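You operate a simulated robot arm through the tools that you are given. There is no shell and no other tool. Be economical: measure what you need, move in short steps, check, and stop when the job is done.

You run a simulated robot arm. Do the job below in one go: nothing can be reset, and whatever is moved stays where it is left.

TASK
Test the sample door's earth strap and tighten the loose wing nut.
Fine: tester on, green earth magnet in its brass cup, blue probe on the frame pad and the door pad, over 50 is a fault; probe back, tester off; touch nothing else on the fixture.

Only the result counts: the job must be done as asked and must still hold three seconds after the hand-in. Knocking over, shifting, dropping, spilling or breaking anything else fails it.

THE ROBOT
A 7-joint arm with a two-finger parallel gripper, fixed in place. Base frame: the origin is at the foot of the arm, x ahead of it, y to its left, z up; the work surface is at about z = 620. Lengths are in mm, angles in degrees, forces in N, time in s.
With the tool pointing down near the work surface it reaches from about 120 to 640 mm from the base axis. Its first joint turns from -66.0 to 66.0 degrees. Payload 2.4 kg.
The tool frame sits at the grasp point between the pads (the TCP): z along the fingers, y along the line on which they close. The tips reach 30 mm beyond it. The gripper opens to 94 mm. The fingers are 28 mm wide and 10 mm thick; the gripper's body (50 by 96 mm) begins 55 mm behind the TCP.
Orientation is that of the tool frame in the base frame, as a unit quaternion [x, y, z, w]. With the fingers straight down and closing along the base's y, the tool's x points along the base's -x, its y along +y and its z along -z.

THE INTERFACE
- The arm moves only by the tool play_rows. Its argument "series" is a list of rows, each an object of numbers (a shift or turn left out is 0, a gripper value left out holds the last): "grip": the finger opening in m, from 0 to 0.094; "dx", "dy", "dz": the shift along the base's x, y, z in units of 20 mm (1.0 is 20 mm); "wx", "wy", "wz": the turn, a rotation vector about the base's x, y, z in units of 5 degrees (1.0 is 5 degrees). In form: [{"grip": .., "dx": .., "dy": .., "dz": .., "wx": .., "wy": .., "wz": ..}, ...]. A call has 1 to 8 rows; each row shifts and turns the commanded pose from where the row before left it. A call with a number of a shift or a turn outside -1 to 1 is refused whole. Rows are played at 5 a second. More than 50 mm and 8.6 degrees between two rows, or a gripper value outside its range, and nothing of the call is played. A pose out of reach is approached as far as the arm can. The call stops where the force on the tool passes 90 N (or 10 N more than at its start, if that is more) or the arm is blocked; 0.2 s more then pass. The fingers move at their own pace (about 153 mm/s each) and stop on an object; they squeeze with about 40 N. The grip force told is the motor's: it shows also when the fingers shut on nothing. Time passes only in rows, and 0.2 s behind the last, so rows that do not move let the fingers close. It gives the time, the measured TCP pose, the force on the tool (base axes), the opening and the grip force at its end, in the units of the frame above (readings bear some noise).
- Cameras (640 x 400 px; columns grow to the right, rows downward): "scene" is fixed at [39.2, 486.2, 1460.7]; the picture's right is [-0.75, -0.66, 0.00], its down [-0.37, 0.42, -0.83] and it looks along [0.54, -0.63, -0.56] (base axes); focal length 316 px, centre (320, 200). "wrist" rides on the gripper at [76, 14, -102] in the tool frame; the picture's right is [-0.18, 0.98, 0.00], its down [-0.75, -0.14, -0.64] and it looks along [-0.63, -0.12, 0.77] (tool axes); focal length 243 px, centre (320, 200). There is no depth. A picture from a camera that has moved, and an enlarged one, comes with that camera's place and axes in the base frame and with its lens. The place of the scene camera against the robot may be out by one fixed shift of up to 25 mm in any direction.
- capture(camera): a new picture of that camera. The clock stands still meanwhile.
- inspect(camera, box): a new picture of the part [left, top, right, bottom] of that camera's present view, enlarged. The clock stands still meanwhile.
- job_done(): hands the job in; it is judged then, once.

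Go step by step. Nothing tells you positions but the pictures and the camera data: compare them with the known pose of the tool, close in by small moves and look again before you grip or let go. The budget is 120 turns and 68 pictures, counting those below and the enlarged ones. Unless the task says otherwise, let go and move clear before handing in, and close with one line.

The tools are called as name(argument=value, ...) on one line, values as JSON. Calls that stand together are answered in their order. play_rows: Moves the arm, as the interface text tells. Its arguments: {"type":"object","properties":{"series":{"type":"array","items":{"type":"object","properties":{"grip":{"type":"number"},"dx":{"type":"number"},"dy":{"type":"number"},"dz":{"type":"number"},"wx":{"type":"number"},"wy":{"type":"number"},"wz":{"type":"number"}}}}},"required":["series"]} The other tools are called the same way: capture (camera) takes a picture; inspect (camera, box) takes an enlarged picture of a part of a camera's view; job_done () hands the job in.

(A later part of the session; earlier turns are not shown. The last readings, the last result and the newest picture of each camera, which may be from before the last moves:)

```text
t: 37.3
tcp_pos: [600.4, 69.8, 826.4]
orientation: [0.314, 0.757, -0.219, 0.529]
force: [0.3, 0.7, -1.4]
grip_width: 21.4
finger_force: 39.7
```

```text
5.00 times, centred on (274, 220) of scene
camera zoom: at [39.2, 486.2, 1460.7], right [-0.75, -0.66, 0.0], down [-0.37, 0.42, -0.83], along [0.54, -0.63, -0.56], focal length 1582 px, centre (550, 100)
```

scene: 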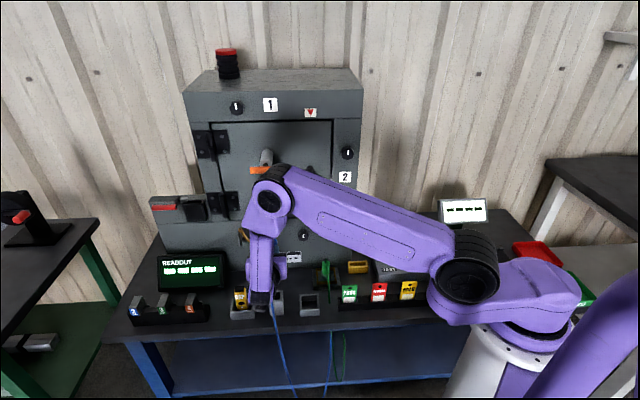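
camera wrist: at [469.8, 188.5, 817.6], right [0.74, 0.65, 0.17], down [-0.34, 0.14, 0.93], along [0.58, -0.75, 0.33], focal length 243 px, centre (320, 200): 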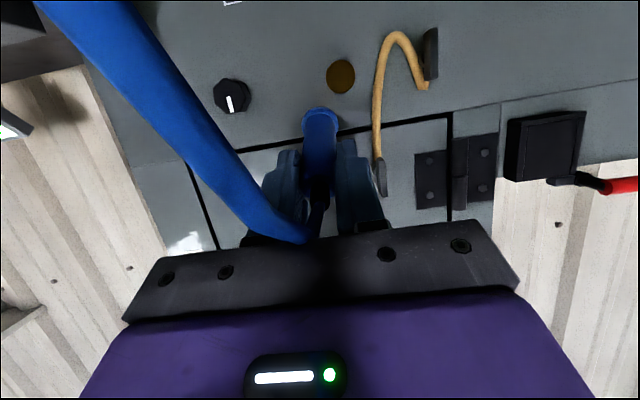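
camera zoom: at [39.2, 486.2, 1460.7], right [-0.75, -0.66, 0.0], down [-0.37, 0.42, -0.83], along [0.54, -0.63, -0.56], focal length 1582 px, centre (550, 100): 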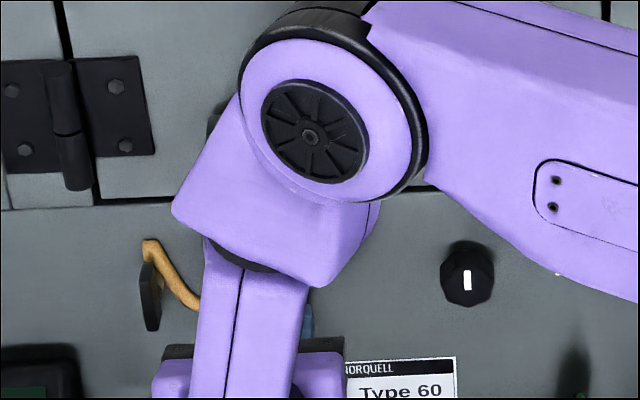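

The probe axis is aimed right at the pad's centre, with about 120 mm from TCP to face. Advancing slowly.

play_rows(series=[{"dx": 0.2, "dy": -0.2, "dz": -0.1}, {"dx": 0.166, "dy": -0.166, "dz": -0.085}, {"dx": 0.1, "dy": -0.1, "dz": -0.05}, {"dx": 0.1, "dy": -0.1, "dz": -0.05}])

inspect(camera="scene", box=[150, 240, 310, 340])

```text
t: 38.3
tcp_pos: [608.7, 64.0, 818.7]
orientation: [0.31, 0.759, -0.218, 0.529]
force: [-28.2, 20.5, 8.1]
grip_width: 22.3
finger_force: 40.4
```

```text
4.00 times, centred on (230, 290) of scene
camera zoom: at [38.4, 486.7, 1460.5], right [-0.75, -0.66, 0.0], down [-0.37, 0.42, -0.83], along [0.54, -0.63, -0.56], focal length 1266 px, centre (680, -160)
```

zoom: 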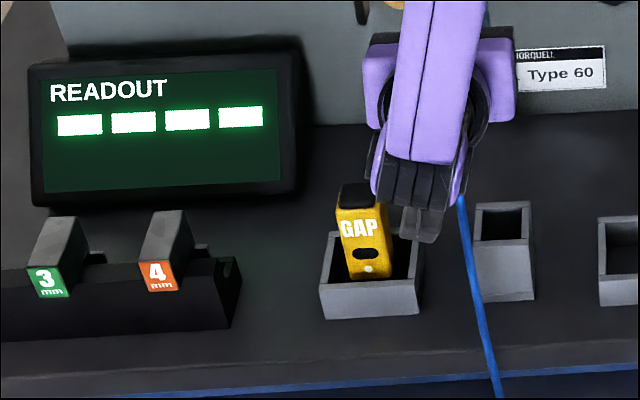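

Contact with about 35 N. The green readout shows nothing, so I'll check the white display and the wrist view.

inspect(camera="scene", box=[400, 180, 528, 260])

inspect(camera="wrist", box=[240, 50, 400, 170])

```text
5.00 times, centred on (464, 220) of scene
camera zoom: at [38.4, 486.7, 1460.5], right [-0.75, -0.66, 0.0], down [-0.37, 0.42, -0.83], along [0.54, -0.63, -0.56], focal length 1582 px, centre (-400, 100)
```

zoom: 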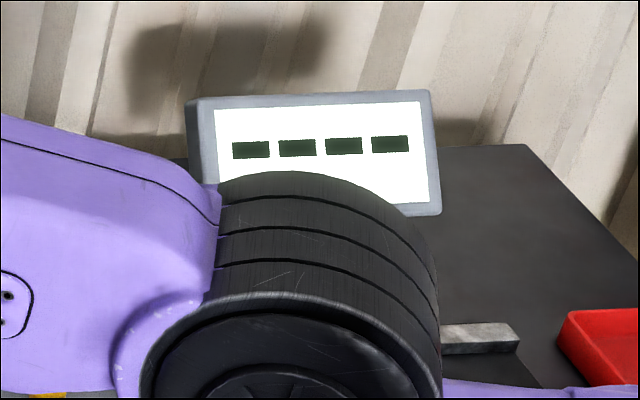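

```text
3.33 times, centred on (320, 110) of wrist
camera zoom: at [531.4, 160.6, 782.7], right [0.74, 0.66, 0.17], down [-0.34, 0.14, 0.93], along [0.59, -0.74, 0.33], focal length 809 px, centre (320, 500)
```

zoom: 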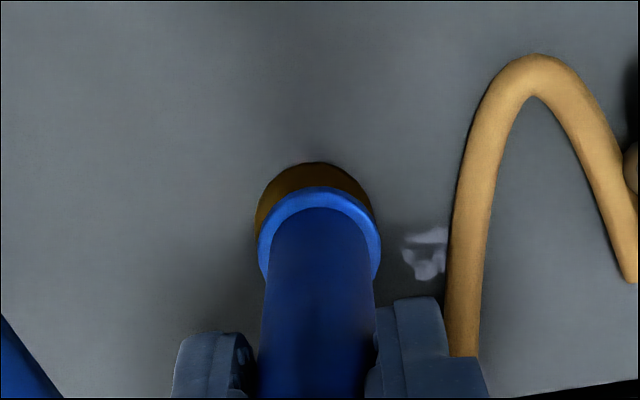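

No reading yet. I'll hold the contact for a second and look again.

play_rows(series=[{}, {}, {}, {}, {}, {}])

inspect(camera="scene", box=[100, 170, 500, 320])

```text
t: 39.7
tcp_pos: [611.4, 61.2, 818.9]
orientation: [0.312, 0.757, -0.218, 0.531]
force: [-10.0, 18.2, -1.0]
grip_width: 21.6
finger_force: 39.3
```

```text
1.60 times, centred on (300, 245) of scene
camera zoom: at [39.0, 486.6, 1460.5], right [-0.75, -0.66, 0.0], down [-0.37, 0.42, -0.83], along [0.54, -0.63, -0.56], focal length 506 px, centre (352, 128)
```

zoom: 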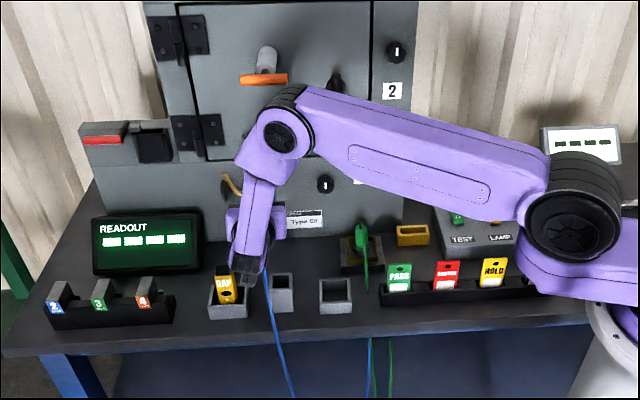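

The contact is real but gives no reading; perhaps the slanted probe isn't accepted. I'll back off, bring it square to the face and touch again.

play_rows(series=[{"dx": -0.5, "dy": 0.5, "dz": 0.2}, {"dx": -0.2, "dy": 0.2, "dz": -0.45, "wx": -0.707, "wy": -0.707}, {"dx": -0.1, "dy": 0.0, "dz": -0.5, "wx": -0.707, "wy": -0.707}, {"dz": -0.5, "wx": -0.707, "wy": -0.707}, {"dz": -0.5, "wx": -0.707, "wy": -0.707}])

inspect(camera="wrist", box=[200, 0, 440, 200])

```text
t: 40.9
tcp_pos: [595.4, 72.1, 784.2]
orientation: [0.271, 0.654, -0.27, 0.653]
force: [-0.1, -0.7, -0.6]
grip_width: 21.7
finger_force: 40.2
```

```text
2.00 times, centred on (320, 100) of wrist
camera zoom: at [531.5, 156.0, 707.9], right [0.69, 0.69, 0.18], down [-0.55, 0.35, 0.75], along [0.46, -0.63, 0.63], focal length 485 px, centre (320, 400)
```

zoom: 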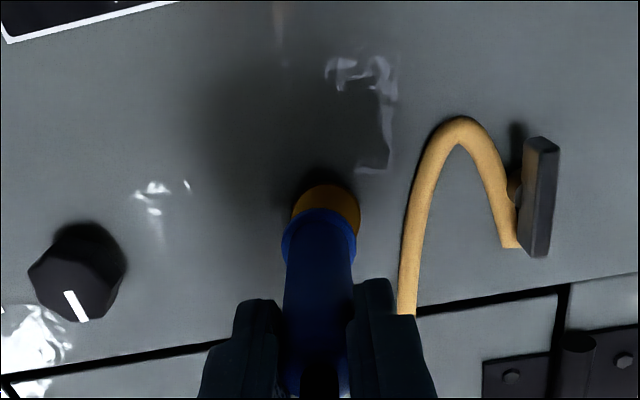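

Square on and centred, with about 118 mm to the face. Advancing in 2–3 mm steps.

play_rows(series=[{"dx": 0.2, "dy": -0.2}, {"dx": 0.1, "dy": -0.1}, {"dx": 0.07, "dy": -0.07}])

play_rows(series=[{"dx": 0.07, "dy": -0.07}, {}])

inspect(camera="scene", box=[100, 170, 500, 320])

```text
t: 41.7
tcp_pos: [602.1, 65.3, 783.7]
orientation: [0.271, 0.654, -0.27, 0.653]
force: [0.2, 0.2, -1.0]
grip_width: 22.1
finger_force: 39.8
```

```text
t: 42.3
tcp_pos: [603.8, 64.0, 783.8]
orientation: [0.272, 0.654, -0.27, 0.652]
force: [-0.6, -0.7, -0.2]
grip_width: 21.8
finger_force: 39.9
```

```text
1.60 times, centred on (300, 245) of scene
camera zoom: at [39.2, 486.2, 1460.7], right [-0.75, -0.66, 0.0], down [-0.37, 0.42, -0.83], along [0.54, -0.63, -0.56], focal length 506 px, centre (352, 128)
```

zoom: 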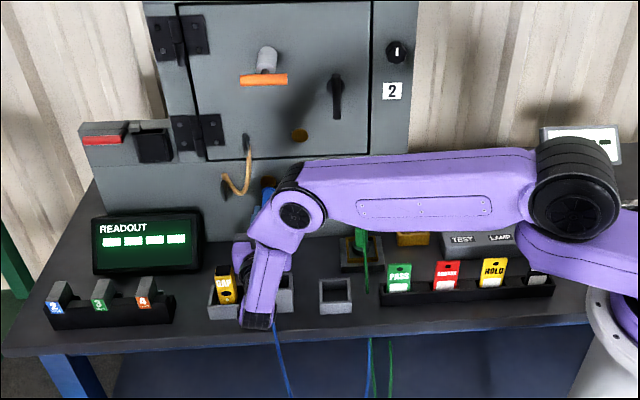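

Not yet in contact. Continuing.

play_rows(series=[{"dx": 0.07, "dy": -0.07}, {"dx": 0.07, "dy": -0.07}])

play_rows(series=[{"dx": 0.07, "dy": -0.07}, {"dx": 0.05, "dy": -0.05}])

```text
t: 42.9
tcp_pos: [605.9, 61.7, 784.6]
orientation: [0.269, 0.655, -0.269, 0.653]
force: [-10.7, 6.2, -0.3]
grip_width: 21.8
finger_force: 40.1
```

```text
t: 43.5
tcp_pos: [607.8, 62.6, 783.5]
orientation: [0.27, 0.655, -0.27, 0.652]
force: [-33.2, 18.9, -0.3]
grip_width: 22.0
finger_force: 39.9
```

inspect(camera="scene", box=[100, 170, 500, 320])

```text
1.60 times, centred on (300, 245) of scene
camera zoom: at [38.5, 486.6, 1460.5], right [-0.75, -0.66, 0.0], down [-0.37, 0.42, -0.83], along [0.54, -0.63, -0.56], focal length 506 px, centre (352, 128)
```

zoom: 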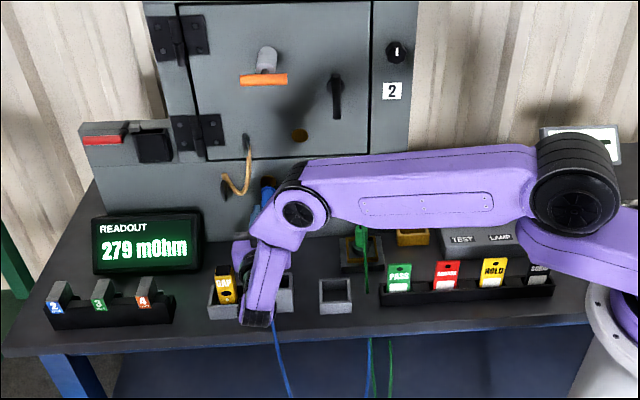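

The frame pad reads 279 mOhm, over 50. I'll back off and do the door pad.

play_rows(series=[{"dx": -0.7, "dy": 0.7}, {"dx": -0.4, "dy": -0.45, "dz": 0.95}, {"dx": -0.4, "dy": -0.45, "dz": 0.95}, {"dx": -0.4, "dy": -0.45, "dz": 0.95}, {"dx": -0.4, "dy": -0.45, "dz": 0.95}, {"dx": -0.4, "dy": -0.45, "dz": 0.95}, {"dx": -0.4, "dy": -0.45, "dz": 0.95}, {}])

inspect(camera="wrist", box=[200, 0, 440, 200])

```text
t: 45.3
tcp_pos: [547.3, 20.1, 899.5]
orientation: [0.271, 0.654, -0.27, 0.652]
force: [0.8, -0.9, 0.2]
grip_width: 21.5
finger_force: 39.6
```

```text
2.00 times, centred on (320, 100) of wrist
camera zoom: at [484.3, 102.7, 823.5], right [0.7, 0.69, 0.18], down [-0.55, 0.35, 0.76], along [0.46, -0.63, 0.63], focal length 485 px, centre (320, 400)
```

zoom: 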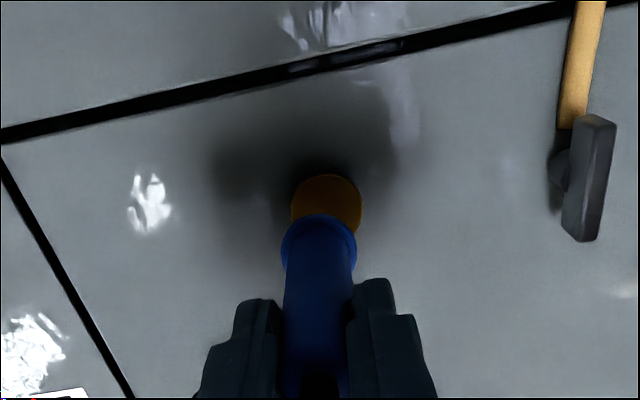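

Pad centre is at about (631, -59, 894). A small correction, then advance.

play_rows(series=[{"dz": -0.25, "dx": 0.1, "dy": 0.1}, {"dx": 0.2, "dy": -0.2}, {"dx": 0.1, "dy": -0.1}, {"dx": 0.07, "dy": -0.07}])

play_rows(series=[{"dx": 0.07, "dy": -0.07}, {"dx": 0.05, "dy": -0.05}])

```text
t: 46.3
tcp_pos: [557.2, 13.3, 892.0]
orientation: [0.272, 0.654, -0.27, 0.652]
force: [-0.1, -1.4, -0.7]
grip_width: 21.7
finger_force: 39.9
```

```text
t: 46.9
tcp_pos: [558.3, 11.0, 893.1]
orientation: [0.271, 0.654, -0.27, 0.653]
force: [-0.2, 0.1, -0.8]
grip_width: 21.7
finger_force: 39.9
```

play_rows(series=[{"dx": 0.07, "dy": -0.07}, {"dx": 0.05, "dy": -0.05}])

play_rows(series=[{"dx": 0.05, "dy": -0.05}, {"dx": 0.05, "dy": -0.05}])

```text
t: 47.5
tcp_pos: [559.8, 10.5, 892.7]
orientation: [0.269, 0.655, -0.269, 0.653]
force: [-13.6, 7.8, 0.1]
grip_width: 21.7
finger_force: 39.5
```

```text
t: 48.1
tcp_pos: [563.4, 9.7, 892.6]
orientation: [0.27, 0.655, -0.27, 0.652]
force: [-32.0, 19.4, 0.1]
grip_width: 21.8
finger_force: 40.3
```

inspect(camera="scene", box=[100, 120, 340, 300])

```text
2.22 times, centred on (220, 210) of scene
camera zoom: at [38.4, 486.7, 1460.5], right [-0.75, -0.66, 0.0], down [-0.37, 0.42, -0.83], along [0.54, -0.63, -0.56], focal length 703 px, centre (542, 178)
```

zoom: 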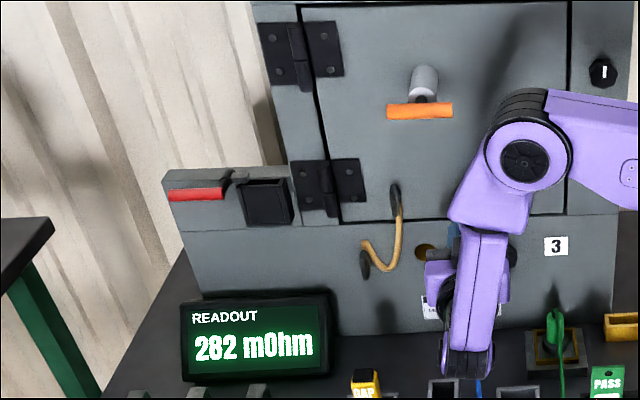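

Door reads 282 mOhm, so frame and door are both bad and the strap itself adds only 3. That makes the frame-end (lower) nut the suspect. Now I'll take the probe back: retreat, go above its holder and turn the tool back down.

play_rows(series=[{"dx": -0.5, "dy": 0.5}, {"dx": -0.5, "dy": 0.5}, {"dy": 0.8, "dz": -0.3}, {"dy": 0.8, "dz": -0.4}, {"dy": 0.8, "dz": -0.4}, {"dy": 0.8, "dz": -0.4, "dx": 0.1}])

play_rows(series=[{"wx": 0.707, "wy": 0.707}, {"wx": 0.707, "wy": 0.707}, {"wx": 0.707, "wy": 0.707}, {"wx": 0.707, "wy": 0.707}, {"wx": 0.707, "wy": 0.707}, {"wx": 0.707, "wy": 0.707}, {"wx": 0.707, "wy": 0.707}, {"wx": 0.707, "wy": 0.707}])

play_rows(series=[{"wx": 0.707, "wy": 0.707}, {"wx": 0.707, "wy": 0.707}, {"wx": 0.707, "wy": 0.707}, {"wx": 0.707, "wy": 0.707}, {"wx": 0.707, "wy": 0.707}, {"wx": 0.707, "wy": 0.707}, {"wx": 0.707, "wy": 0.707}, {"wx": 0.707, "wy": 0.707}])

play_rows(series=[{"wx": 0.707, "wy": 0.707}, {"wx": 0.707, "wy": 0.707}, {}])

```text
t: 49.5
tcp_pos: [545.2, 93.0, 863.2]
orientation: [0.272, 0.655, -0.27, 0.651]
force: [0.1, 0.9, -0.8]
grip_width: 21.4
finger_force: 39.8
```

```text
t: 51.3
tcp_pos: [545.7, 91.4, 863.4]
orientation: [0.348, 0.838, -0.161, 0.388]
force: [0.0, 0.5, 0.0]
grip_width: 21.3
finger_force: 40.4
```

```text
t: 53.1
tcp_pos: [545.1, 91.9, 862.9]
orientation: [0.383, 0.92, -0.033, 0.08]
force: [0.0, -0.8, 0.0]
grip_width: 21.3
finger_force: 39.8
```

```text
t: 53.9
tcp_pos: [544.7, 90.4, 863.2]
orientation: [0.383, 0.924, 0.001, -0.001]
force: [-0.6, 0.4, 0.3]
grip_width: 21.4
finger_force: 39.9
```

Back upright. I'll line up over the holder with the tip just above its rim and check.

play_rows(series=[{"dx": 0.07, "dy": 0.12, "dz": -0.6}, {"dz": -1}, {"dz": -1}, {"dz": -0.5}, {}])

inspect(camera="scene", box=[227, 230, 323, 310])

inspect(camera="wrist", box=[240, 30, 400, 210])

```text
t: 55.1
tcp_pos: [546.5, 94.1, 802.8]
orientation: [0.383, 0.924, 0.0, 0.0]
force: [0.7, 1.0, -1.0]
grip_width: 21.1
finger_force: 39.9
```

```text
5.00 times, centred on (275, 270) of scene
camera zoom: at [39.2, 486.2, 1460.7], right [-0.75, -0.66, 0.0], down [-0.37, 0.42, -0.83], along [0.54, -0.63, -0.56], focal length 1582 px, centre (545, -150)
```

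zoom: 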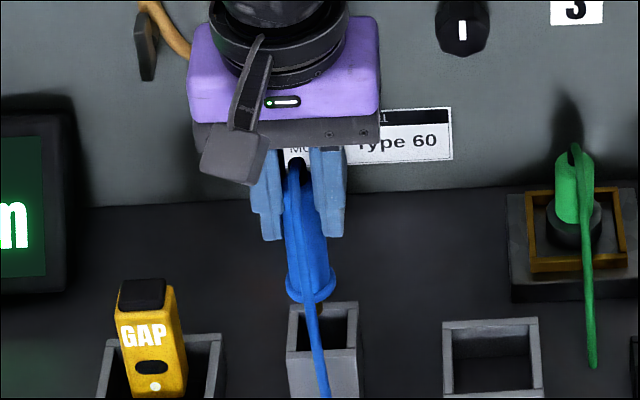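

```text
2.22 times, centred on (320, 120) of wrist
camera zoom: at [501.5, 158.3, 904.7], right [0.83, 0.56, 0.0], down [0.43, -0.63, 0.64], along [0.36, -0.53, -0.77], focal length 539 px, centre (320, 378)
```

zoom: 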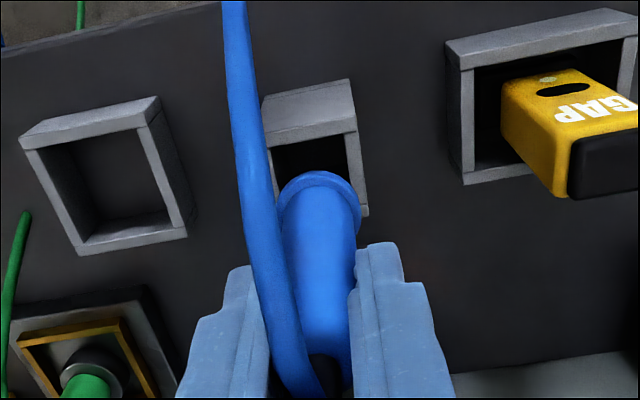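

Probe still straight in the grip. The holder's centre is near (543.5, 93), so I'll shift by about -2.5, -1 mm and lower in stages watching the force.

play_rows(series=[{"dx": -0.13, "dy": -0.06}, {"dz": -0.7}, {"dz": -0.6}, {}])

play_rows(series=[{"dz": -0.4}, {"dz": -0.4}, {}])

```text
t: 56.1
tcp_pos: [543.3, 92.4, 774.6]
orientation: [0.382, 0.924, 0.001, 0.001]
force: [0.1, -0.5, -1.2]
grip_width: 21.1
finger_force: 39.9
```

```text
t: 56.9
tcp_pos: [544.2, 92.8, 759.1]
orientation: [0.384, 0.923, 0.0, 0.0]
force: [-0.2, -0.3, 0.1]
grip_width: 21.2
finger_force: 40.5
```

No contact and the guard is entering the holder. Continuing down.

play_rows(series=[{"dz": -0.4}, {"dz": -0.4}, {"dz": -0.3}, {}])

play_rows(series=[{"dz": -0.2}, {"dz": -0.2}, {"dz": -0.1}, {}])

```text
t: 57.9
tcp_pos: [547.6, 93.2, 738.8]
orientation: [0.384, 0.923, 0.003, 0.004]
force: [7.4, -2.5, 34.3]
grip_width: 21.4
finger_force: 39.7
```

```text
t: 58.9
tcp_pos: [544.3, 92.5, 728.5]
orientation: [0.383, 0.924, 0.0, -0.001]
force: [-4.5, -3.6, 32.7]
grip_width: 21.7
finger_force: 39.9
```

There was resistance at 738, then it moved on to 728.5, close to the original 727. I'll check before releasing.

inspect(camera="scene", box=[227, 230, 323, 310])

```text
5.00 times, centred on (275, 270) of scene
camera zoom: at [38.6, 486.0, 1460.7], right [-0.75, -0.66, 0.0], down [-0.37, 0.42, -0.83], along [0.54, -0.63, -0.56], focal length 1582 px, centre (545, -150)
```

zoom: 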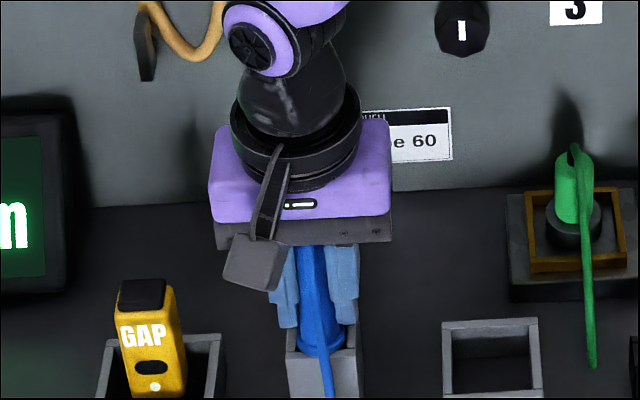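

The guard ring has caught on the holder's front rim and the probe slid up about 25 mm in the grip. I'll lift clear and measure ring against opening.

play_rows(series=[{"dz": 0.5}, {"dz": 0.6}, {}])

inspect(camera="wrist", box=[260, 40, 380, 190])

```text
t: 59.7
tcp_pos: [544.7, 93.1, 749.1]
orientation: [0.383, 0.924, 0.001, 0.0]
force: [2.4, -2.0, -1.1]
grip_width: 21.6
finger_force: 40.5
```

```text
2.67 times, centred on (320, 115) of wrist
camera zoom: at [500.2, 156.8, 851.8], right [0.83, 0.56, 0.0], down [0.43, -0.63, 0.64], along [0.36, -0.53, -0.77], focal length 647 px, centre (320, 427)
```

zoom: 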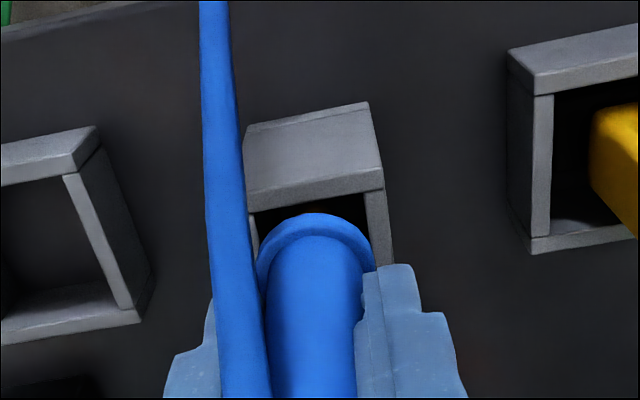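

The ring is the same way in the grip as at pick-up, so my sideways correction caused the snag. I'll go back to the pick-up line (546.5, 94.2) and lower gently.

play_rows(series=[{"dx": 0.1, "dy": 0.06}, {"dz": -0.5}, {"dz": -0.3}, {"dz": -0.2}, {}])

play_rows(series=[{"dz": -0.15}, {}])

```text
t: 60.9
tcp_pos: [546.2, 94.4, 729.5]
orientation: [0.382, 0.924, -0.001, -0.001]
force: [-0.6, -0.9, -1.1]
grip_width: 21.4
finger_force: 40.1
```

```text
t: 61.5
tcp_pos: [547.4, 93.1, 728.2]
orientation: [0.384, 0.924, 0.001, 0.001]
force: [-6.0, -3.0, 33.3]
grip_width: 21.4
finger_force: 40.1
```

Still catching. Both views indicate the ring overlaps the front wall by several millimetres, so I'll lift a little, shift 7 mm towards the fixture and retry.

play_rows(series=[{"dz": 0.4}, {"dx": 0.25, "dy": -0.25}, {"dz": -0.2}, {"dz": -0.2}, {"dz": -0.15}, {}])

```text
t: 62.9
tcp_pos: [551.9, 88.9, 723.6]
orientation: [0.383, 0.924, -0.001, 0.0]
force: [-0.1, -0.9, -0.9]
grip_width: 21.4
finger_force: 40.0
```

No contact this time — the ring is going in. A bit further.

play_rows(series=[{"dz": -0.2}, {"dz": -0.1}, {}])

inspect(camera="scene", box=[227, 230, 323, 310])

```text
t: 63.7
tcp_pos: [550.2, 88.7, 717.6]
orientation: [0.382, 0.924, 0.001, 0.0]
force: [0.7, -0.2, -1.2]
grip_width: 21.3
finger_force: 40.1
```

```text
5.00 times, centred on (275, 270) of scene
camera zoom: at [39.2, 486.2, 1460.7], right [-0.75, -0.66, 0.0], down [-0.37, 0.42, -0.83], along [0.54, -0.63, -0.56], focal length 1582 px, centre (545, -150)
```

zoom: 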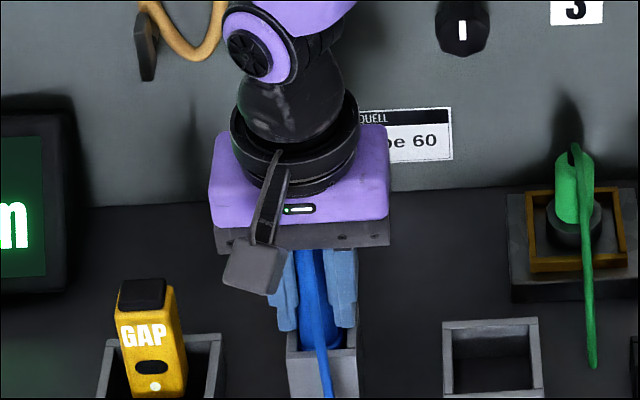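

The ring is now inside the holder. I'll lower a touch further, then open to let it settle and rise.

play_rows(series=[{"dz": -0.15}, {"dz": -0.1}, {}])

```text
t: 64.5
tcp_pos: [551.3, 88.1, 715.5]
orientation: [0.383, 0.924, 0.0, 0.001]
force: [-23.2, -4.7, 62.1]
grip_width: 21.3
finger_force: 39.7
```

The fingertips met the rim. I'll unload by 5 mm and open.

play_rows(series=[{"dz": 0.28}, {"grip": 0.045}, {"grip": 0.045}, {}])

inspect(camera="scene", box=[227, 230, 323, 310])

```text
t: 65.5
tcp_pos: [550.8, 87.7, 717.9]
orientation: [0.382, 0.924, 0.001, -0.001]
force: [0.3, -0.2, -0.7]
grip_width: 45.0
finger_force: 0.2
```

```text
5.00 times, centred on (275, 270) of scene
camera zoom: at [39.2, 486.2, 1460.7], right [-0.75, -0.66, 0.0], down [-0.37, 0.42, -0.83], along [0.54, -0.63, -0.56], focal length 1582 px, centre (545, -150)
```

zoom: 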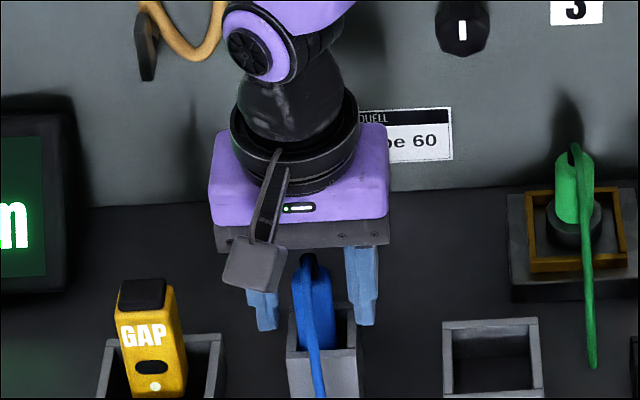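

The probe has dropped home at its original height. Next is the lower wing nut at about (723, 68, 785), bar upright. The GAP gauge stands close below that line, so I'll rise and flip the tool half a turn to put the camera on the upper side.

play_rows(series=[{"dz": 0.5}, {"dz": 1}, {"dz": 1}, {"dz": 1}, {"dz": 1}, {"dz": 1}, {"dz": 1}, {"dz": 1}])

play_rows(series=[{"wz": 1}, {"wz": 1}, {"wz": 1}, {"wz": 1}, {"wz": 1}, {"wz": 1}, {"wz": 1}, {"wz": 1}])

play_rows(series=[{"wz": 1}, {"wz": 1}, {"wz": 1}, {"wz": 1}, {"wz": 1}, {"wz": 1}, {"wz": 1}, {"wz": 1}])

play_rows(series=[{"wz": 1}, {"wz": 1}, {"wz": 1}, {"wz": 1}, {"wz": 1}, {"wz": 1}, {"wz": 1}, {"wz": 1}])

play_rows(series=[{"wz": 1}, {"wz": 1}, {"wz": 1}, {"wz": 1}, {"wz": 1}, {"wz": 1}, {"wz": 1}, {"wz": 1}])

play_rows(series=[{"wz": 1}, {"wz": 1}, {"wz": 1}, {"wz": 1}])

```text
t: 67.3
tcp_pos: [550.7, 88.9, 867.3]
orientation: [0.383, 0.924, 0.0, 0.0]
force: [-0.2, 0.5, 0.7]
grip_width: 45.1
finger_force: 0.0
```

```text
t: 69.1
tcp_pos: [551.2, 87.9, 867.2]
orientation: [0.043, 0.999, 0.0, 0.0]
force: [0.1, 0.2, -0.5]
grip_width: 45.0
finger_force: 0.2
```

```text
t: 70.9
tcp_pos: [550.8, 88.7, 867.6]
orientation: [-0.302, 0.953, 0.0, 0.0]
force: [0.6, 0.0, 0.5]
grip_width: 44.6
finger_force: 0.1
```

```text
t: 72.7
tcp_pos: [551.7, 88.8, 867.1]
orientation: [-0.609, 0.793, 0.0, 0.0]
force: [-0.2, -0.8, 0.2]
grip_width: 44.8
finger_force: 0.0
```

```text
t: 74.5
tcp_pos: [551.3, 89.2, 868.3]
orientation: [0.843, -0.537, 0.0, 0.0]
force: [0.1, -0.2, 0.3]
grip_width: 45.2
finger_force: 0.1
```

```text
t: 75.5
tcp_pos: [551.1, 87.5, 867.3]
orientation: [0.924, -0.382, 0.0, 0.0]
force: [-0.5, -0.4, 0.2]
grip_width: 45.1
finger_force: 0.1
```

The flip worked. Now tilt 75° towards the fixture and move to a standoff in front of the lower wing nut.

play_rows(series=[{"wx": -0.707, "wy": -0.707}, {"wx": -0.707, "wy": -0.707}, {"wx": -0.707, "wy": -0.707}, {"wx": -0.707, "wy": -0.707}, {"wx": -0.707, "wy": -0.707}, {"wx": -0.707, "wy": -0.707}, {"wx": -0.707, "wy": -0.707}, {"wx": -0.707, "wy": -0.707}])

play_rows(series=[{"wx": -0.707, "wy": -0.707}, {"wx": -0.707, "wy": -0.707}, {"wx": -0.707, "wy": -0.707}, {"wx": -0.707, "wy": -0.707}, {"wx": -0.707, "wy": -0.707}, {"wx": -0.707, "wy": -0.707}, {"wx": -0.707, "wy": -0.707}])

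play_rows(series=[{"dx": 0.9, "dy": 0.6, "dz": -0.3}, {"dx": 1, "dy": 0.4, "dz": -0.4}, {"dx": 1, "dy": 0.3, "dz": -0.5}, {"dx": 1, "dy": 0.2, "dz": -0.6}, {"dx": 1, "dy": 0.2, "dz": -0.6}, {"dx": 0.95, "dy": 0.05, "dz": -0.6}, {}])

capture(camera="wrist")

```text
t: 77.3
tcp_pos: [550.9, 88.9, 866.8]
orientation: [0.868, -0.359, 0.317, 0.13]
force: [-0.4, -0.7, 0.1]
grip_width: 45.0
finger_force: 0.1
```

```text
t: 78.9
tcp_pos: [550.7, 88.5, 866.1]
orientation: [0.733, -0.304, 0.562, 0.233]
force: [-0.1, 0.0, -0.9]
grip_width: 45.1
finger_force: 0.1
```

```text
t: 80.5
tcp_pos: [668.8, 121.6, 809.1]
orientation: [0.733, -0.304, 0.562, 0.233]
force: [0.2, -0.2, 0.2]
grip_width: 45.0
finger_force: 0.2
```

```text
8 pictures are left
camera wrist: at [600.6, 168.9, 908.9], right [-0.73, -0.66, -0.18], down [-0.48, 0.68, -0.56], along [0.49, -0.32, -0.81], focal length 243 px, centre (320, 200)
```

wrist: 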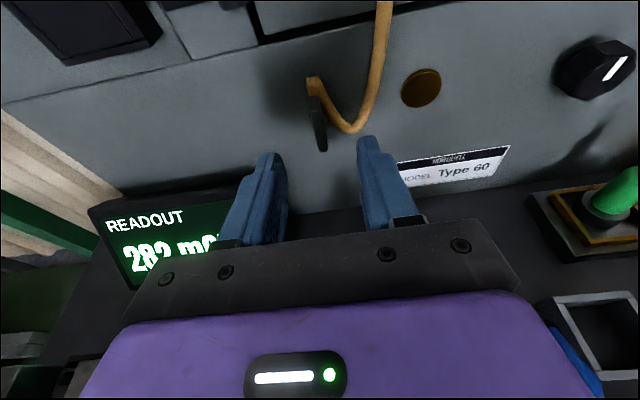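

The nut is centred between the fingers in f. I'll advance along the tool axis until the pads overlap the bar, then check.

play_rows(series=[{"dx": 0.45, "dy": -0.45, "dz": -0.21}, {"dx": 0.45, "dy": -0.45, "dz": -0.21}, {"dx": 0.45, "dy": -0.45, "dz": -0.21}, {"dx": 0.35, "dy": -0.35, "dz": -0.17}, {}])

inspect(camera="wrist", box=[220, 60, 420, 240])

```text
t: 81.7
tcp_pos: [702.1, 90.4, 792.8]
orientation: [0.734, -0.303, 0.562, 0.232]
force: [0.0, -0.4, -0.2]
grip_width: 45.1
finger_force: 0.0
```

```text
2.22 times, centred on (320, 150) of wrist
camera zoom: at [635.0, 135.3, 892.4], right [-0.73, -0.66, -0.18], down [-0.48, 0.68, -0.56], along [0.49, -0.32, -0.81], focal length 539 px, centre (320, 311)
```

zoom: 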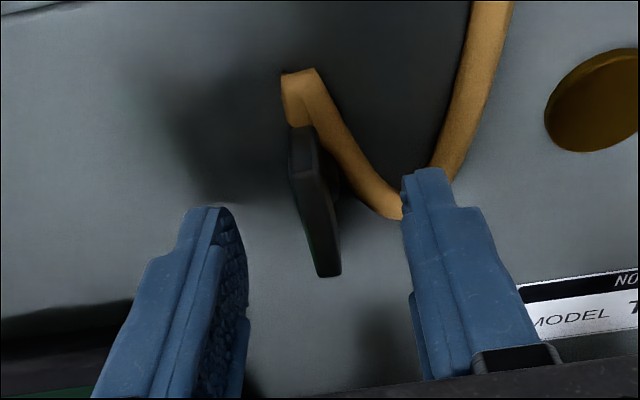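

The bar sits between the pads. I'll go 7 mm deeper, then close on it.

play_rows(series=[{"dx": 0.24, "dy": -0.24, "dz": -0.09}, {}, {"grip": 0.03}, {"grip": 0.0}, {"grip": 0.0}, {"grip": 0.0}])

```text
t: 83.1
tcp_pos: [707.4, 84.5, 789.9]
orientation: [0.733, -0.304, 0.562, 0.232]
force: [-2.4, 0.4, 0.5]
grip_width: 12.8
finger_force: 45.2
```

Gripped at 12.8 mm. Turning clockwise in 5° steps.

play_rows(series=[{"wx": 0.707, "wy": -0.707, "dx": -0.02, "dy": -0.02}, {"wx": 0.707, "wy": -0.707, "dx": -0.02, "dy": -0.02}, {"wx": 0.707, "wy": -0.707, "dx": -0.02, "dy": -0.02, "dz": -0.01}, {"wx": 0.707, "wy": -0.707, "dx": -0.02, "dy": -0.02, "dz": -0.015}])

inspect(camera="wrist", box=[220, 60, 420, 240])

```text
t: 84.1
tcp_pos: [706.6, 83.8, 789.7]
orientation: [0.682, -0.397, 0.606, 0.1]
force: [1.3, 2.4, 2.3]
grip_width: 12.5
finger_force: 44.7
```

```text
2.22 times, centred on (320, 150) of wrist
camera zoom: at [614.6, 106.0, 879.3], right [-0.64, -0.58, -0.51], down [-0.35, 0.81, -0.48], along [0.68, -0.13, -0.72], focal length 539 px, centre (320, 311)
```

zoom: 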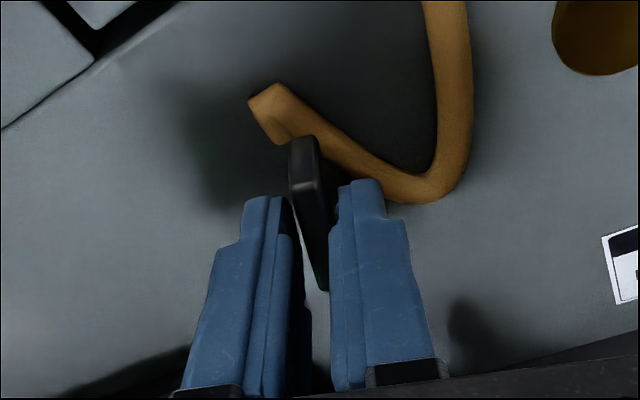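

The nut turns freely with the gripper. Continuing.

play_rows(series=[{"wx": 0.707, "wy": -0.707, "dx": -0.018, "dy": -0.018, "dz": -0.017}, {"wx": 0.707, "wy": -0.707, "dx": -0.018, "dy": -0.018, "dz": -0.017}, {"wx": 0.707, "wy": -0.707, "dx": -0.018, "dy": -0.018, "dz": -0.017}, {"wx": 0.707, "wy": -0.707, "dx": -0.018, "dy": -0.018, "dz": -0.017}, {}])

play_rows(series=[{"wx": 0.707, "wy": -0.707, "dx": -0.017, "dy": -0.017, "dz": -0.02}, {"wx": 0.707, "wy": -0.707, "dx": -0.017, "dy": -0.017, "dz": -0.02}, {}])

```text
t: 85.3
tcp_pos: [702.6, 84.4, 788.2]
orientation: [0.61, -0.476, 0.633, -0.031]
force: [-29.9, 15.7, 14.7]
grip_width: 7.6
finger_force: 42.1
```

```text
t: 86.1
tcp_pos: [702.5, 84.3, 788.6]
orientation: [0.566, -0.511, 0.639, -0.101]
force: [-41.0, 16.0, 20.8]
grip_width: 8.0
finger_force: 41.6
```

The grip narrowed and I'm being pushed outward, so the fingers may have slipped as the nut tightened. Looking.

inspect(camera="wrist", box=[220, 60, 420, 240])

```text
2.22 times, centred on (320, 150) of wrist
camera zoom: at [583.7, 79.4, 841.8], right [-0.38, -0.32, -0.87], down [-0.21, 0.94, -0.26], along [0.9, 0.09, -0.43], focal length 539 px, centre (320, 311)
```

zoom: 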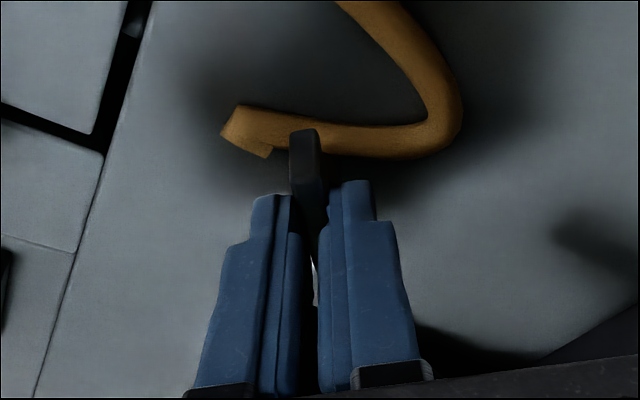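

The bar still turns with the fingers (about 50° so far); the tips are probably rubbing the strap lug. I'll ease out 4 mm and continue turning.

play_rows(series=[{"dx": -0.13, "dy": 0.13}, {}])

play_rows(series=[{"wx": 0.707, "wy": -0.707, "dx": -0.011, "dy": -0.011, "dz": -0.026}, {"wx": 0.707, "wy": -0.707, "dx": -0.011, "dy": -0.011, "dz": -0.026}, {}])

```text
t: 86.7
tcp_pos: [700.7, 84.2, 788.4]
orientation: [0.567, -0.511, 0.638, -0.102]
force: [0.6, 12.4, 6.7]
grip_width: 7.8
finger_force: 42.1
```

```text
t: 87.5
tcp_pos: [701.3, 83.7, 787.6]
orientation: [0.519, -0.543, 0.639, -0.166]
force: [12.4, 11.7, 10.3]
grip_width: 7.9
finger_force: 41.9
```

Orientation follows with modest force (about 60° now). I'll go on, now turning about the tool axis to keep the hand clear of the gauge.

play_rows(series=[{"wx": 0.843, "wy": -0.522, "wz": -0.128, "dx": 0.03, "dy": 0.03, "dz": 0.01}, {"wx": 0.843, "wy": -0.522, "wz": -0.128}, {"wx": 0.843, "wy": -0.522, "wz": -0.128}, {}])

play_rows(series=[{"wx": 0.843, "wy": -0.522, "wz": -0.128}, {"wx": 0.843, "wy": -0.522, "wz": -0.128}, {"wx": 0.843, "wy": -0.522, "wz": -0.128}, {}])

```text
t: 88.5
tcp_pos: [701.2, 83.4, 787.8]
orientation: [0.443, -0.606, 0.612, -0.248]
force: [3.7, 7.6, 15.3]
grip_width: 8.5
finger_force: 42.3
```

```text
t: 89.5
tcp_pos: [701.6, 84.3, 788.6]
orientation: [-0.361, 0.657, -0.575, 0.328]
force: [-5.7, 5.7, 19.7]
grip_width: 9.1
finger_force: 43.2
```

About 90° turned; the grip width is growing slightly. I'll check how the bar sits in the fingers.

inspect(camera="wrist", box=[220, 60, 420, 240])

```text
2.22 times, centred on (320, 150) of wrist
camera zoom: at [571.9, 74.4, 786.0], right [0.0, 0.23, -0.97], down [-0.13, 0.96, 0.23], along [0.99, 0.13, 0.03], focal length 539 px, centre (320, 311)
```

zoom: 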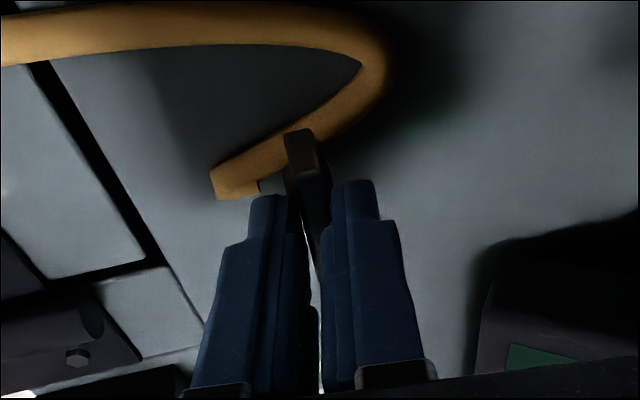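

The nut has followed through about 90°. I'll keep turning until it resists.

play_rows(series=[{"wx": 0.843, "wy": -0.522, "wz": -0.128}, {"wx": 0.843, "wy": -0.522, "wz": -0.128}, {"wx": 0.843, "wy": -0.522, "wz": -0.128}, {}])

play_rows(series=[{"wx": 0.843, "wy": -0.522, "wz": -0.128}, {"wx": 0.843, "wy": -0.522, "wz": -0.128}, {"wx": 0.843, "wy": -0.522, "wz": -0.128}, {}])

```text
t: 90.5
tcp_pos: [701.5, 83.2, 787.8]
orientation: [-0.271, 0.7, -0.527, 0.399]
force: [-7.7, 7.3, 21.8]
grip_width: 9.5
finger_force: 43.7
```

```text
t: 91.5
tcp_pos: [700.2, 84.7, 789.5]
orientation: [-0.177, 0.728, -0.472, 0.464]
force: [-22.4, 8.7, 24.0]
grip_width: 9.7
finger_force: 43.5
```

About 120° now, with some side load from my axis offset. I'll relieve it and continue.

play_rows(series=[{"dz": 0.1, "dx": -0.04, "dy": 0.03}, {"wx": 0.843, "wy": -0.522, "wz": -0.128}, {"wx": 0.843, "wy": -0.522, "wz": -0.128}, {"wx": 0.843, "wy": -0.522, "wz": -0.128}, {}])

play_rows(series=[{"wx": 0.843, "wy": -0.522, "wz": -0.128}, {"wx": 0.843, "wy": -0.522, "wz": -0.128}, {"wx": 0.843, "wy": -0.522, "wz": -0.128}, {}])

```text
t: 92.7
tcp_pos: [700.7, 84.4, 788.8]
orientation: [-0.081, 0.747, -0.406, 0.52]
force: [-7.0, 6.4, 13.8]
grip_width: 10.2
finger_force: 43.9
```

```text
t: 93.7
tcp_pos: [699.3, 82.9, 789.4]
orientation: [0.017, 0.751, -0.333, 0.569]
force: [-4.5, -1.8, 8.1]
grip_width: 10.2
finger_force: 42.8
```

The bar must still be following (it can't slip round at this width), about 150° so far. Continuing until it resists.

play_rows(series=[{"wx": 0.843, "wy": -0.522, "wz": -0.128}, {"wx": 0.843, "wy": -0.522, "wz": -0.128}, {"wx": 0.843, "wy": -0.522, "wz": -0.128}, {}])

play_rows(series=[{"wx": 0.843, "wy": -0.522, "wz": -0.128}, {"wx": 0.843, "wy": -0.522, "wz": -0.128}, {"wx": 0.843, "wy": -0.522, "wz": -0.128}, {}])

```text
t: 94.7
tcp_pos: [698.9, 85.1, 788.8]
orientation: [0.114, 0.743, -0.256, 0.608]
force: [-12.6, -1.5, 3.4]
grip_width: 9.6
finger_force: 43.3
```

```text
t: 95.7
tcp_pos: [698.6, 84.9, 787.8]
orientation: [0.21, 0.721, -0.176, 0.636]
force: [-25.5, -1.0, 4.4]
grip_width: 9.8
finger_force: 43.7
```

About 180° now, and the camera has swung round near the GAP gauge. I'll stop and check the clearance.

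inspect(camera="scene", box=[180, 200, 308, 310])

```text
3.64 times, centred on (244, 255) of scene
camera zoom: at [38.5, 486.2, 1460.7], right [-0.75, -0.66, 0.0], down [-0.37, 0.42, -0.83], along [0.54, -0.63, -0.56], focal length 1151 px, centre (596, 0)
```

zoom: 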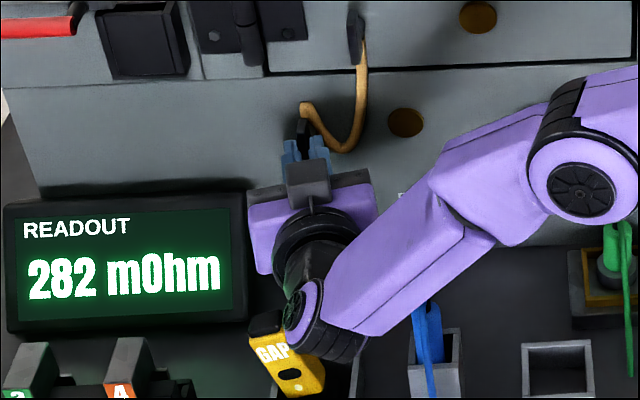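

The nut is turned about half a revolution, but the camera box is leaning on the GAP gauge. I'll release the nut, rotate the open gripper back the way it came so the gauge can stand up, and then retreat.

play_rows(series=[{"grip": 0.045}, {"grip": 0.045}, {"wx": -0.843, "wy": 0.522, "wz": 0.128, "dx": -0.1, "dy": 0.08, "dz": 0.03}, {"wx": -0.843, "wy": 0.522, "wz": 0.128, "dx": -0.1, "dy": 0.08, "dz": 0.03}, {"wx": -0.843, "wy": 0.522, "wz": 0.128, "dx": -0.1, "dy": 0.08, "dz": 0.03}, {"wx": -0.843, "wy": 0.522, "wz": 0.128}, {"wx": -0.843, "wy": 0.522, "wz": 0.128}, {"wx": -0.843, "wy": 0.522, "wz": 0.128}])

```text
t: 97.5
tcp_pos: [693.6, 89.1, 789.7]
orientation: [0.015, 0.751, -0.335, 0.569]
force: [-0.4, 0.0, -0.6]
grip_width: 45.1
finger_force: 0.1
```

Free of load. Retreat with further back-rotation and lift.

play_rows(series=[{"wx": -0.843, "wy": 0.522, "wz": 0.128, "dx": -0.4, "dy": 0.25, "dz": 0.1}, {"wx": -0.843, "wy": 0.522, "wz": 0.128, "dx": -0.4, "dy": 0.25, "dz": 0.1}, {"wx": -0.843, "wy": 0.522, "wz": 0.128, "dx": -0.4, "dy": 0.25, "dz": 0.1}, {"wx": -0.843, "wy": 0.522, "wz": 0.128, "dx": -0.4, "dy": 0.25, "dz": 0.3}, {"dz": 1}, {"dz": 1}, {"dz": 1}, {"dz": 1}])

inspect(camera="scene", box=[180, 200, 308, 310])

```text
t: 99.3
tcp_pos: [661.0, 109.9, 882.4]
orientation: [-0.115, 0.743, -0.428, 0.502]
force: [0.6, 0.0, 0.6]
grip_width: 45.2
finger_force: 0.1
```

```text
3.64 times, centred on (244, 255) of scene
camera zoom: at [39.2, 486.2, 1460.7], right [-0.75, -0.66, 0.0], down [-0.37, 0.42, -0.83], along [0.54, -0.63, -0.56], focal length 1151 px, centre (596, 0)
```

zoom: 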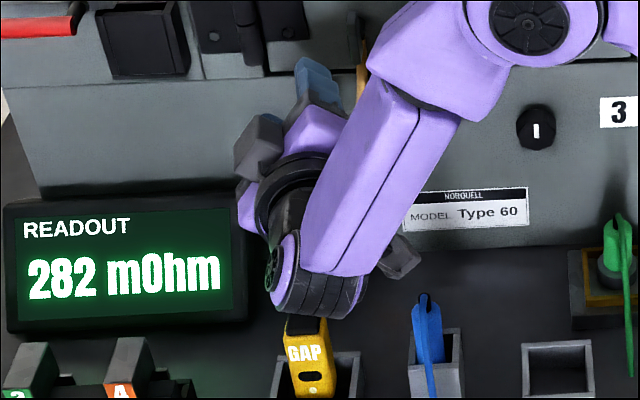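

The gauge is standing upright again. I never felt a firm stop, so I'll rotate the gripper back to its first grasp attitude to compare the nut from the same standoff and, if needed, turn further.

play_rows(series=[{"wx": -0.843, "wy": 0.522, "wz": 0.128}, {"wx": -0.843, "wy": 0.522, "wz": 0.128}, {"wx": -0.843, "wy": 0.522, "wz": 0.128}, {"wx": -0.843, "wy": 0.522, "wz": 0.128}, {"wx": -0.843, "wy": 0.522, "wz": 0.128}, {"wx": -0.843, "wy": 0.522, "wz": 0.128}, {"wx": -0.843, "wy": 0.522, "wz": 0.128}])

play_rows(series=[{"wx": -0.843, "wy": 0.522, "wz": 0.128}, {"wx": -0.843, "wy": 0.522, "wz": 0.128}, {"wx": -0.843, "wy": 0.522, "wz": 0.128}, {"wx": -0.843, "wy": 0.522, "wz": 0.128}, {"wx": -0.843, "wy": 0.522, "wz": 0.128}, {"wx": -0.843, "wy": 0.522, "wz": 0.128}, {"wx": -0.843, "wy": 0.522, "wz": 0.128}])

play_rows(series=[{"wx": -0.707, "wy": 0.707}, {"wx": -0.707, "wy": 0.707}, {"wx": -0.707, "wy": 0.707}, {"wx": -0.707, "wy": 0.707}, {"wx": -0.707, "wy": 0.707}, {"wx": -0.707, "wy": 0.707}])

play_rows(series=[{"wx": -0.707, "wy": 0.707}, {"wx": -0.707, "wy": 0.707}, {"wx": -0.707, "wy": 0.707}, {"wx": -0.707, "wy": 0.707}, {"wx": -0.707, "wy": 0.707}, {"wx": -0.707, "wy": 0.707}, {}])

```text
t: 100.9
tcp_pos: [661.4, 108.5, 881.8]
orientation: [-0.333, 0.674, -0.559, 0.348]
force: [-0.4, -0.1, 0.8]
grip_width: 44.8
finger_force: 0.0
```

```text
t: 102.5
tcp_pos: [661.2, 109.4, 881.1]
orientation: [0.52, -0.543, 0.639, -0.164]
force: [-0.2, 0.1, 0.5]
grip_width: 44.8
finger_force: 0.1
```

```text
t: 103.9
tcp_pos: [661.9, 108.8, 882.8]
orientation: [0.649, -0.438, 0.621, 0.035]
force: [-0.9, 0.0, 0.0]
grip_width: 45.0
finger_force: 0.1
```

```text
t: 105.5
tcp_pos: [662.9, 108.4, 882.8]
orientation: [0.734, -0.303, 0.561, 0.233]
force: [0.3, 0.5, -0.3]
grip_width: 45.3
finger_force: 0.1
```

Same attitude regained. Moving down to the earlier standoff to look at the nut.

play_rows(series=[{"dx": 0.1, "dy": 0.3, "dz": -1}, {"dx": 0.1, "dy": 0.3, "dz": -1}, {"dx": 0.1, "dz": -1}, {"dz": -0.7}, {"dx": 0.35, "dy": -0.35, "dz": -0.17}, {}])

inspect(camera="wrist", box=[220, 20, 420, 200])

```text
t: 106.9
tcp_pos: [674.9, 114.5, 806.0]
orientation: [0.734, -0.304, 0.562, 0.232]
force: [0.1, -0.6, -0.5]
grip_width: 45.2
finger_force: 0.0
```

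```text
2.22 times, centred on (320, 110) of wrist
camera zoom: at [607.7, 159.9, 905.8], right [-0.73, -0.66, -0.18], down [-0.48, 0.68, -0.56], along [0.49, -0.32, -0.81], focal length 539 px, centre (320, 400)
```

zoom: 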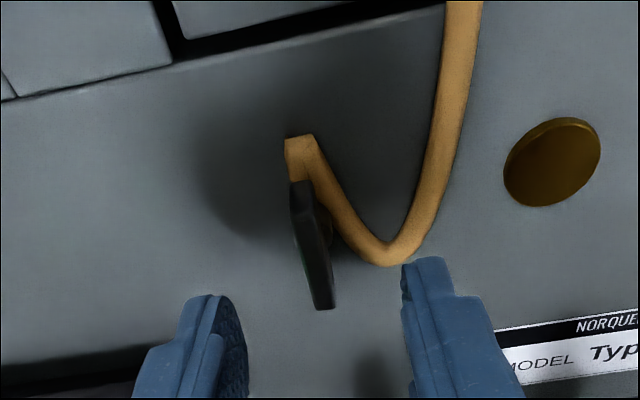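

The bar stands upright after its half turn and looks unchanged in standoff. I'll grip again and turn further to feel for a stop, this time staying short of the gauge.

play_rows(series=[{"dx": 0.45, "dy": -0.45, "dz": -0.23}, {"dx": 0.45, "dy": -0.45, "dz": -0.23}, {"dx": 0.47, "dy": -0.45, "dz": -0.23}, {}, {"grip": 0.02}, {"grip": 0.0}, {"grip": 0.0}, {"grip": 0.0}])

play_rows(series=[{"wx": 0.707, "wy": -0.707, "dx": -0.02, "dy": -0.02}, {"wx": 0.707, "wy": -0.707, "dx": -0.02, "dy": -0.02}, {"wx": 0.707, "wy": -0.707, "dx": -0.02, "dy": -0.02, "dz": -0.01}, {"wx": 0.707, "wy": -0.707, "dx": -0.02, "dy": -0.02, "dz": -0.015}, {}])

```text
t: 108.7
tcp_pos: [704.1, 88.7, 791.6]
orientation: [0.734, -0.303, 0.562, 0.231]
force: [24.1, 6.5, -5.4]
grip_width: 8.0
finger_force: 41.8
```

```text
t: 109.9
tcp_pos: [702.4, 87.0, 790.4]
orientation: [0.683, -0.395, 0.606, 0.1]
force: [14.7, 13.3, -0.7]
grip_width: 18.5
finger_force: 44.9
```

The fingers turned 20° while the bar stayed put (width rose from 8 to 18.5 mm), so the nut is up against its stop and tight. I'll open, retreat and lift.

play_rows(series=[{"grip": 0.05}, {"grip": 0.05}, {"dx": -0.4, "dy": 0.35, "dz": 0.1}, {"dx": -0.6, "dy": 0.5, "dz": 0.2}, {"dx": -0.6, "dy": 0.5, "dz": 0.3}, {"dx": -0.3, "dy": 0.3, "dz": 1}, {"dz": 1}, {"dz": 1}])

play_rows(series=[{"wx": -0.707, "wy": 0.707, "dx": -0.7}, {"wx": -0.707, "wy": 0.707, "dx": -0.7}, {"wx": -0.707, "wy": 0.707, "dx": -0.7}, {"wx": -0.707, "wy": 0.707, "dx": -0.7}, {"dx": -0.7, "grip": 0.0}, {"dx": -0.7}, {"dx": -0.3}])

```text
t: 111.7
tcp_pos: [663.8, 117.6, 862.8]
orientation: [0.682, -0.396, 0.606, 0.101]
force: [-1.2, 0.2, -0.2]
grip_width: 50.0
finger_force: 0.1
```

```text
t: 113.3
tcp_pos: [573.7, 118.6, 862.3]
orientation: [0.733, -0.304, 0.562, 0.233]
force: [-1.1, 0.0, 0.0]
grip_width: 0.2
finger_force: 33.2
```

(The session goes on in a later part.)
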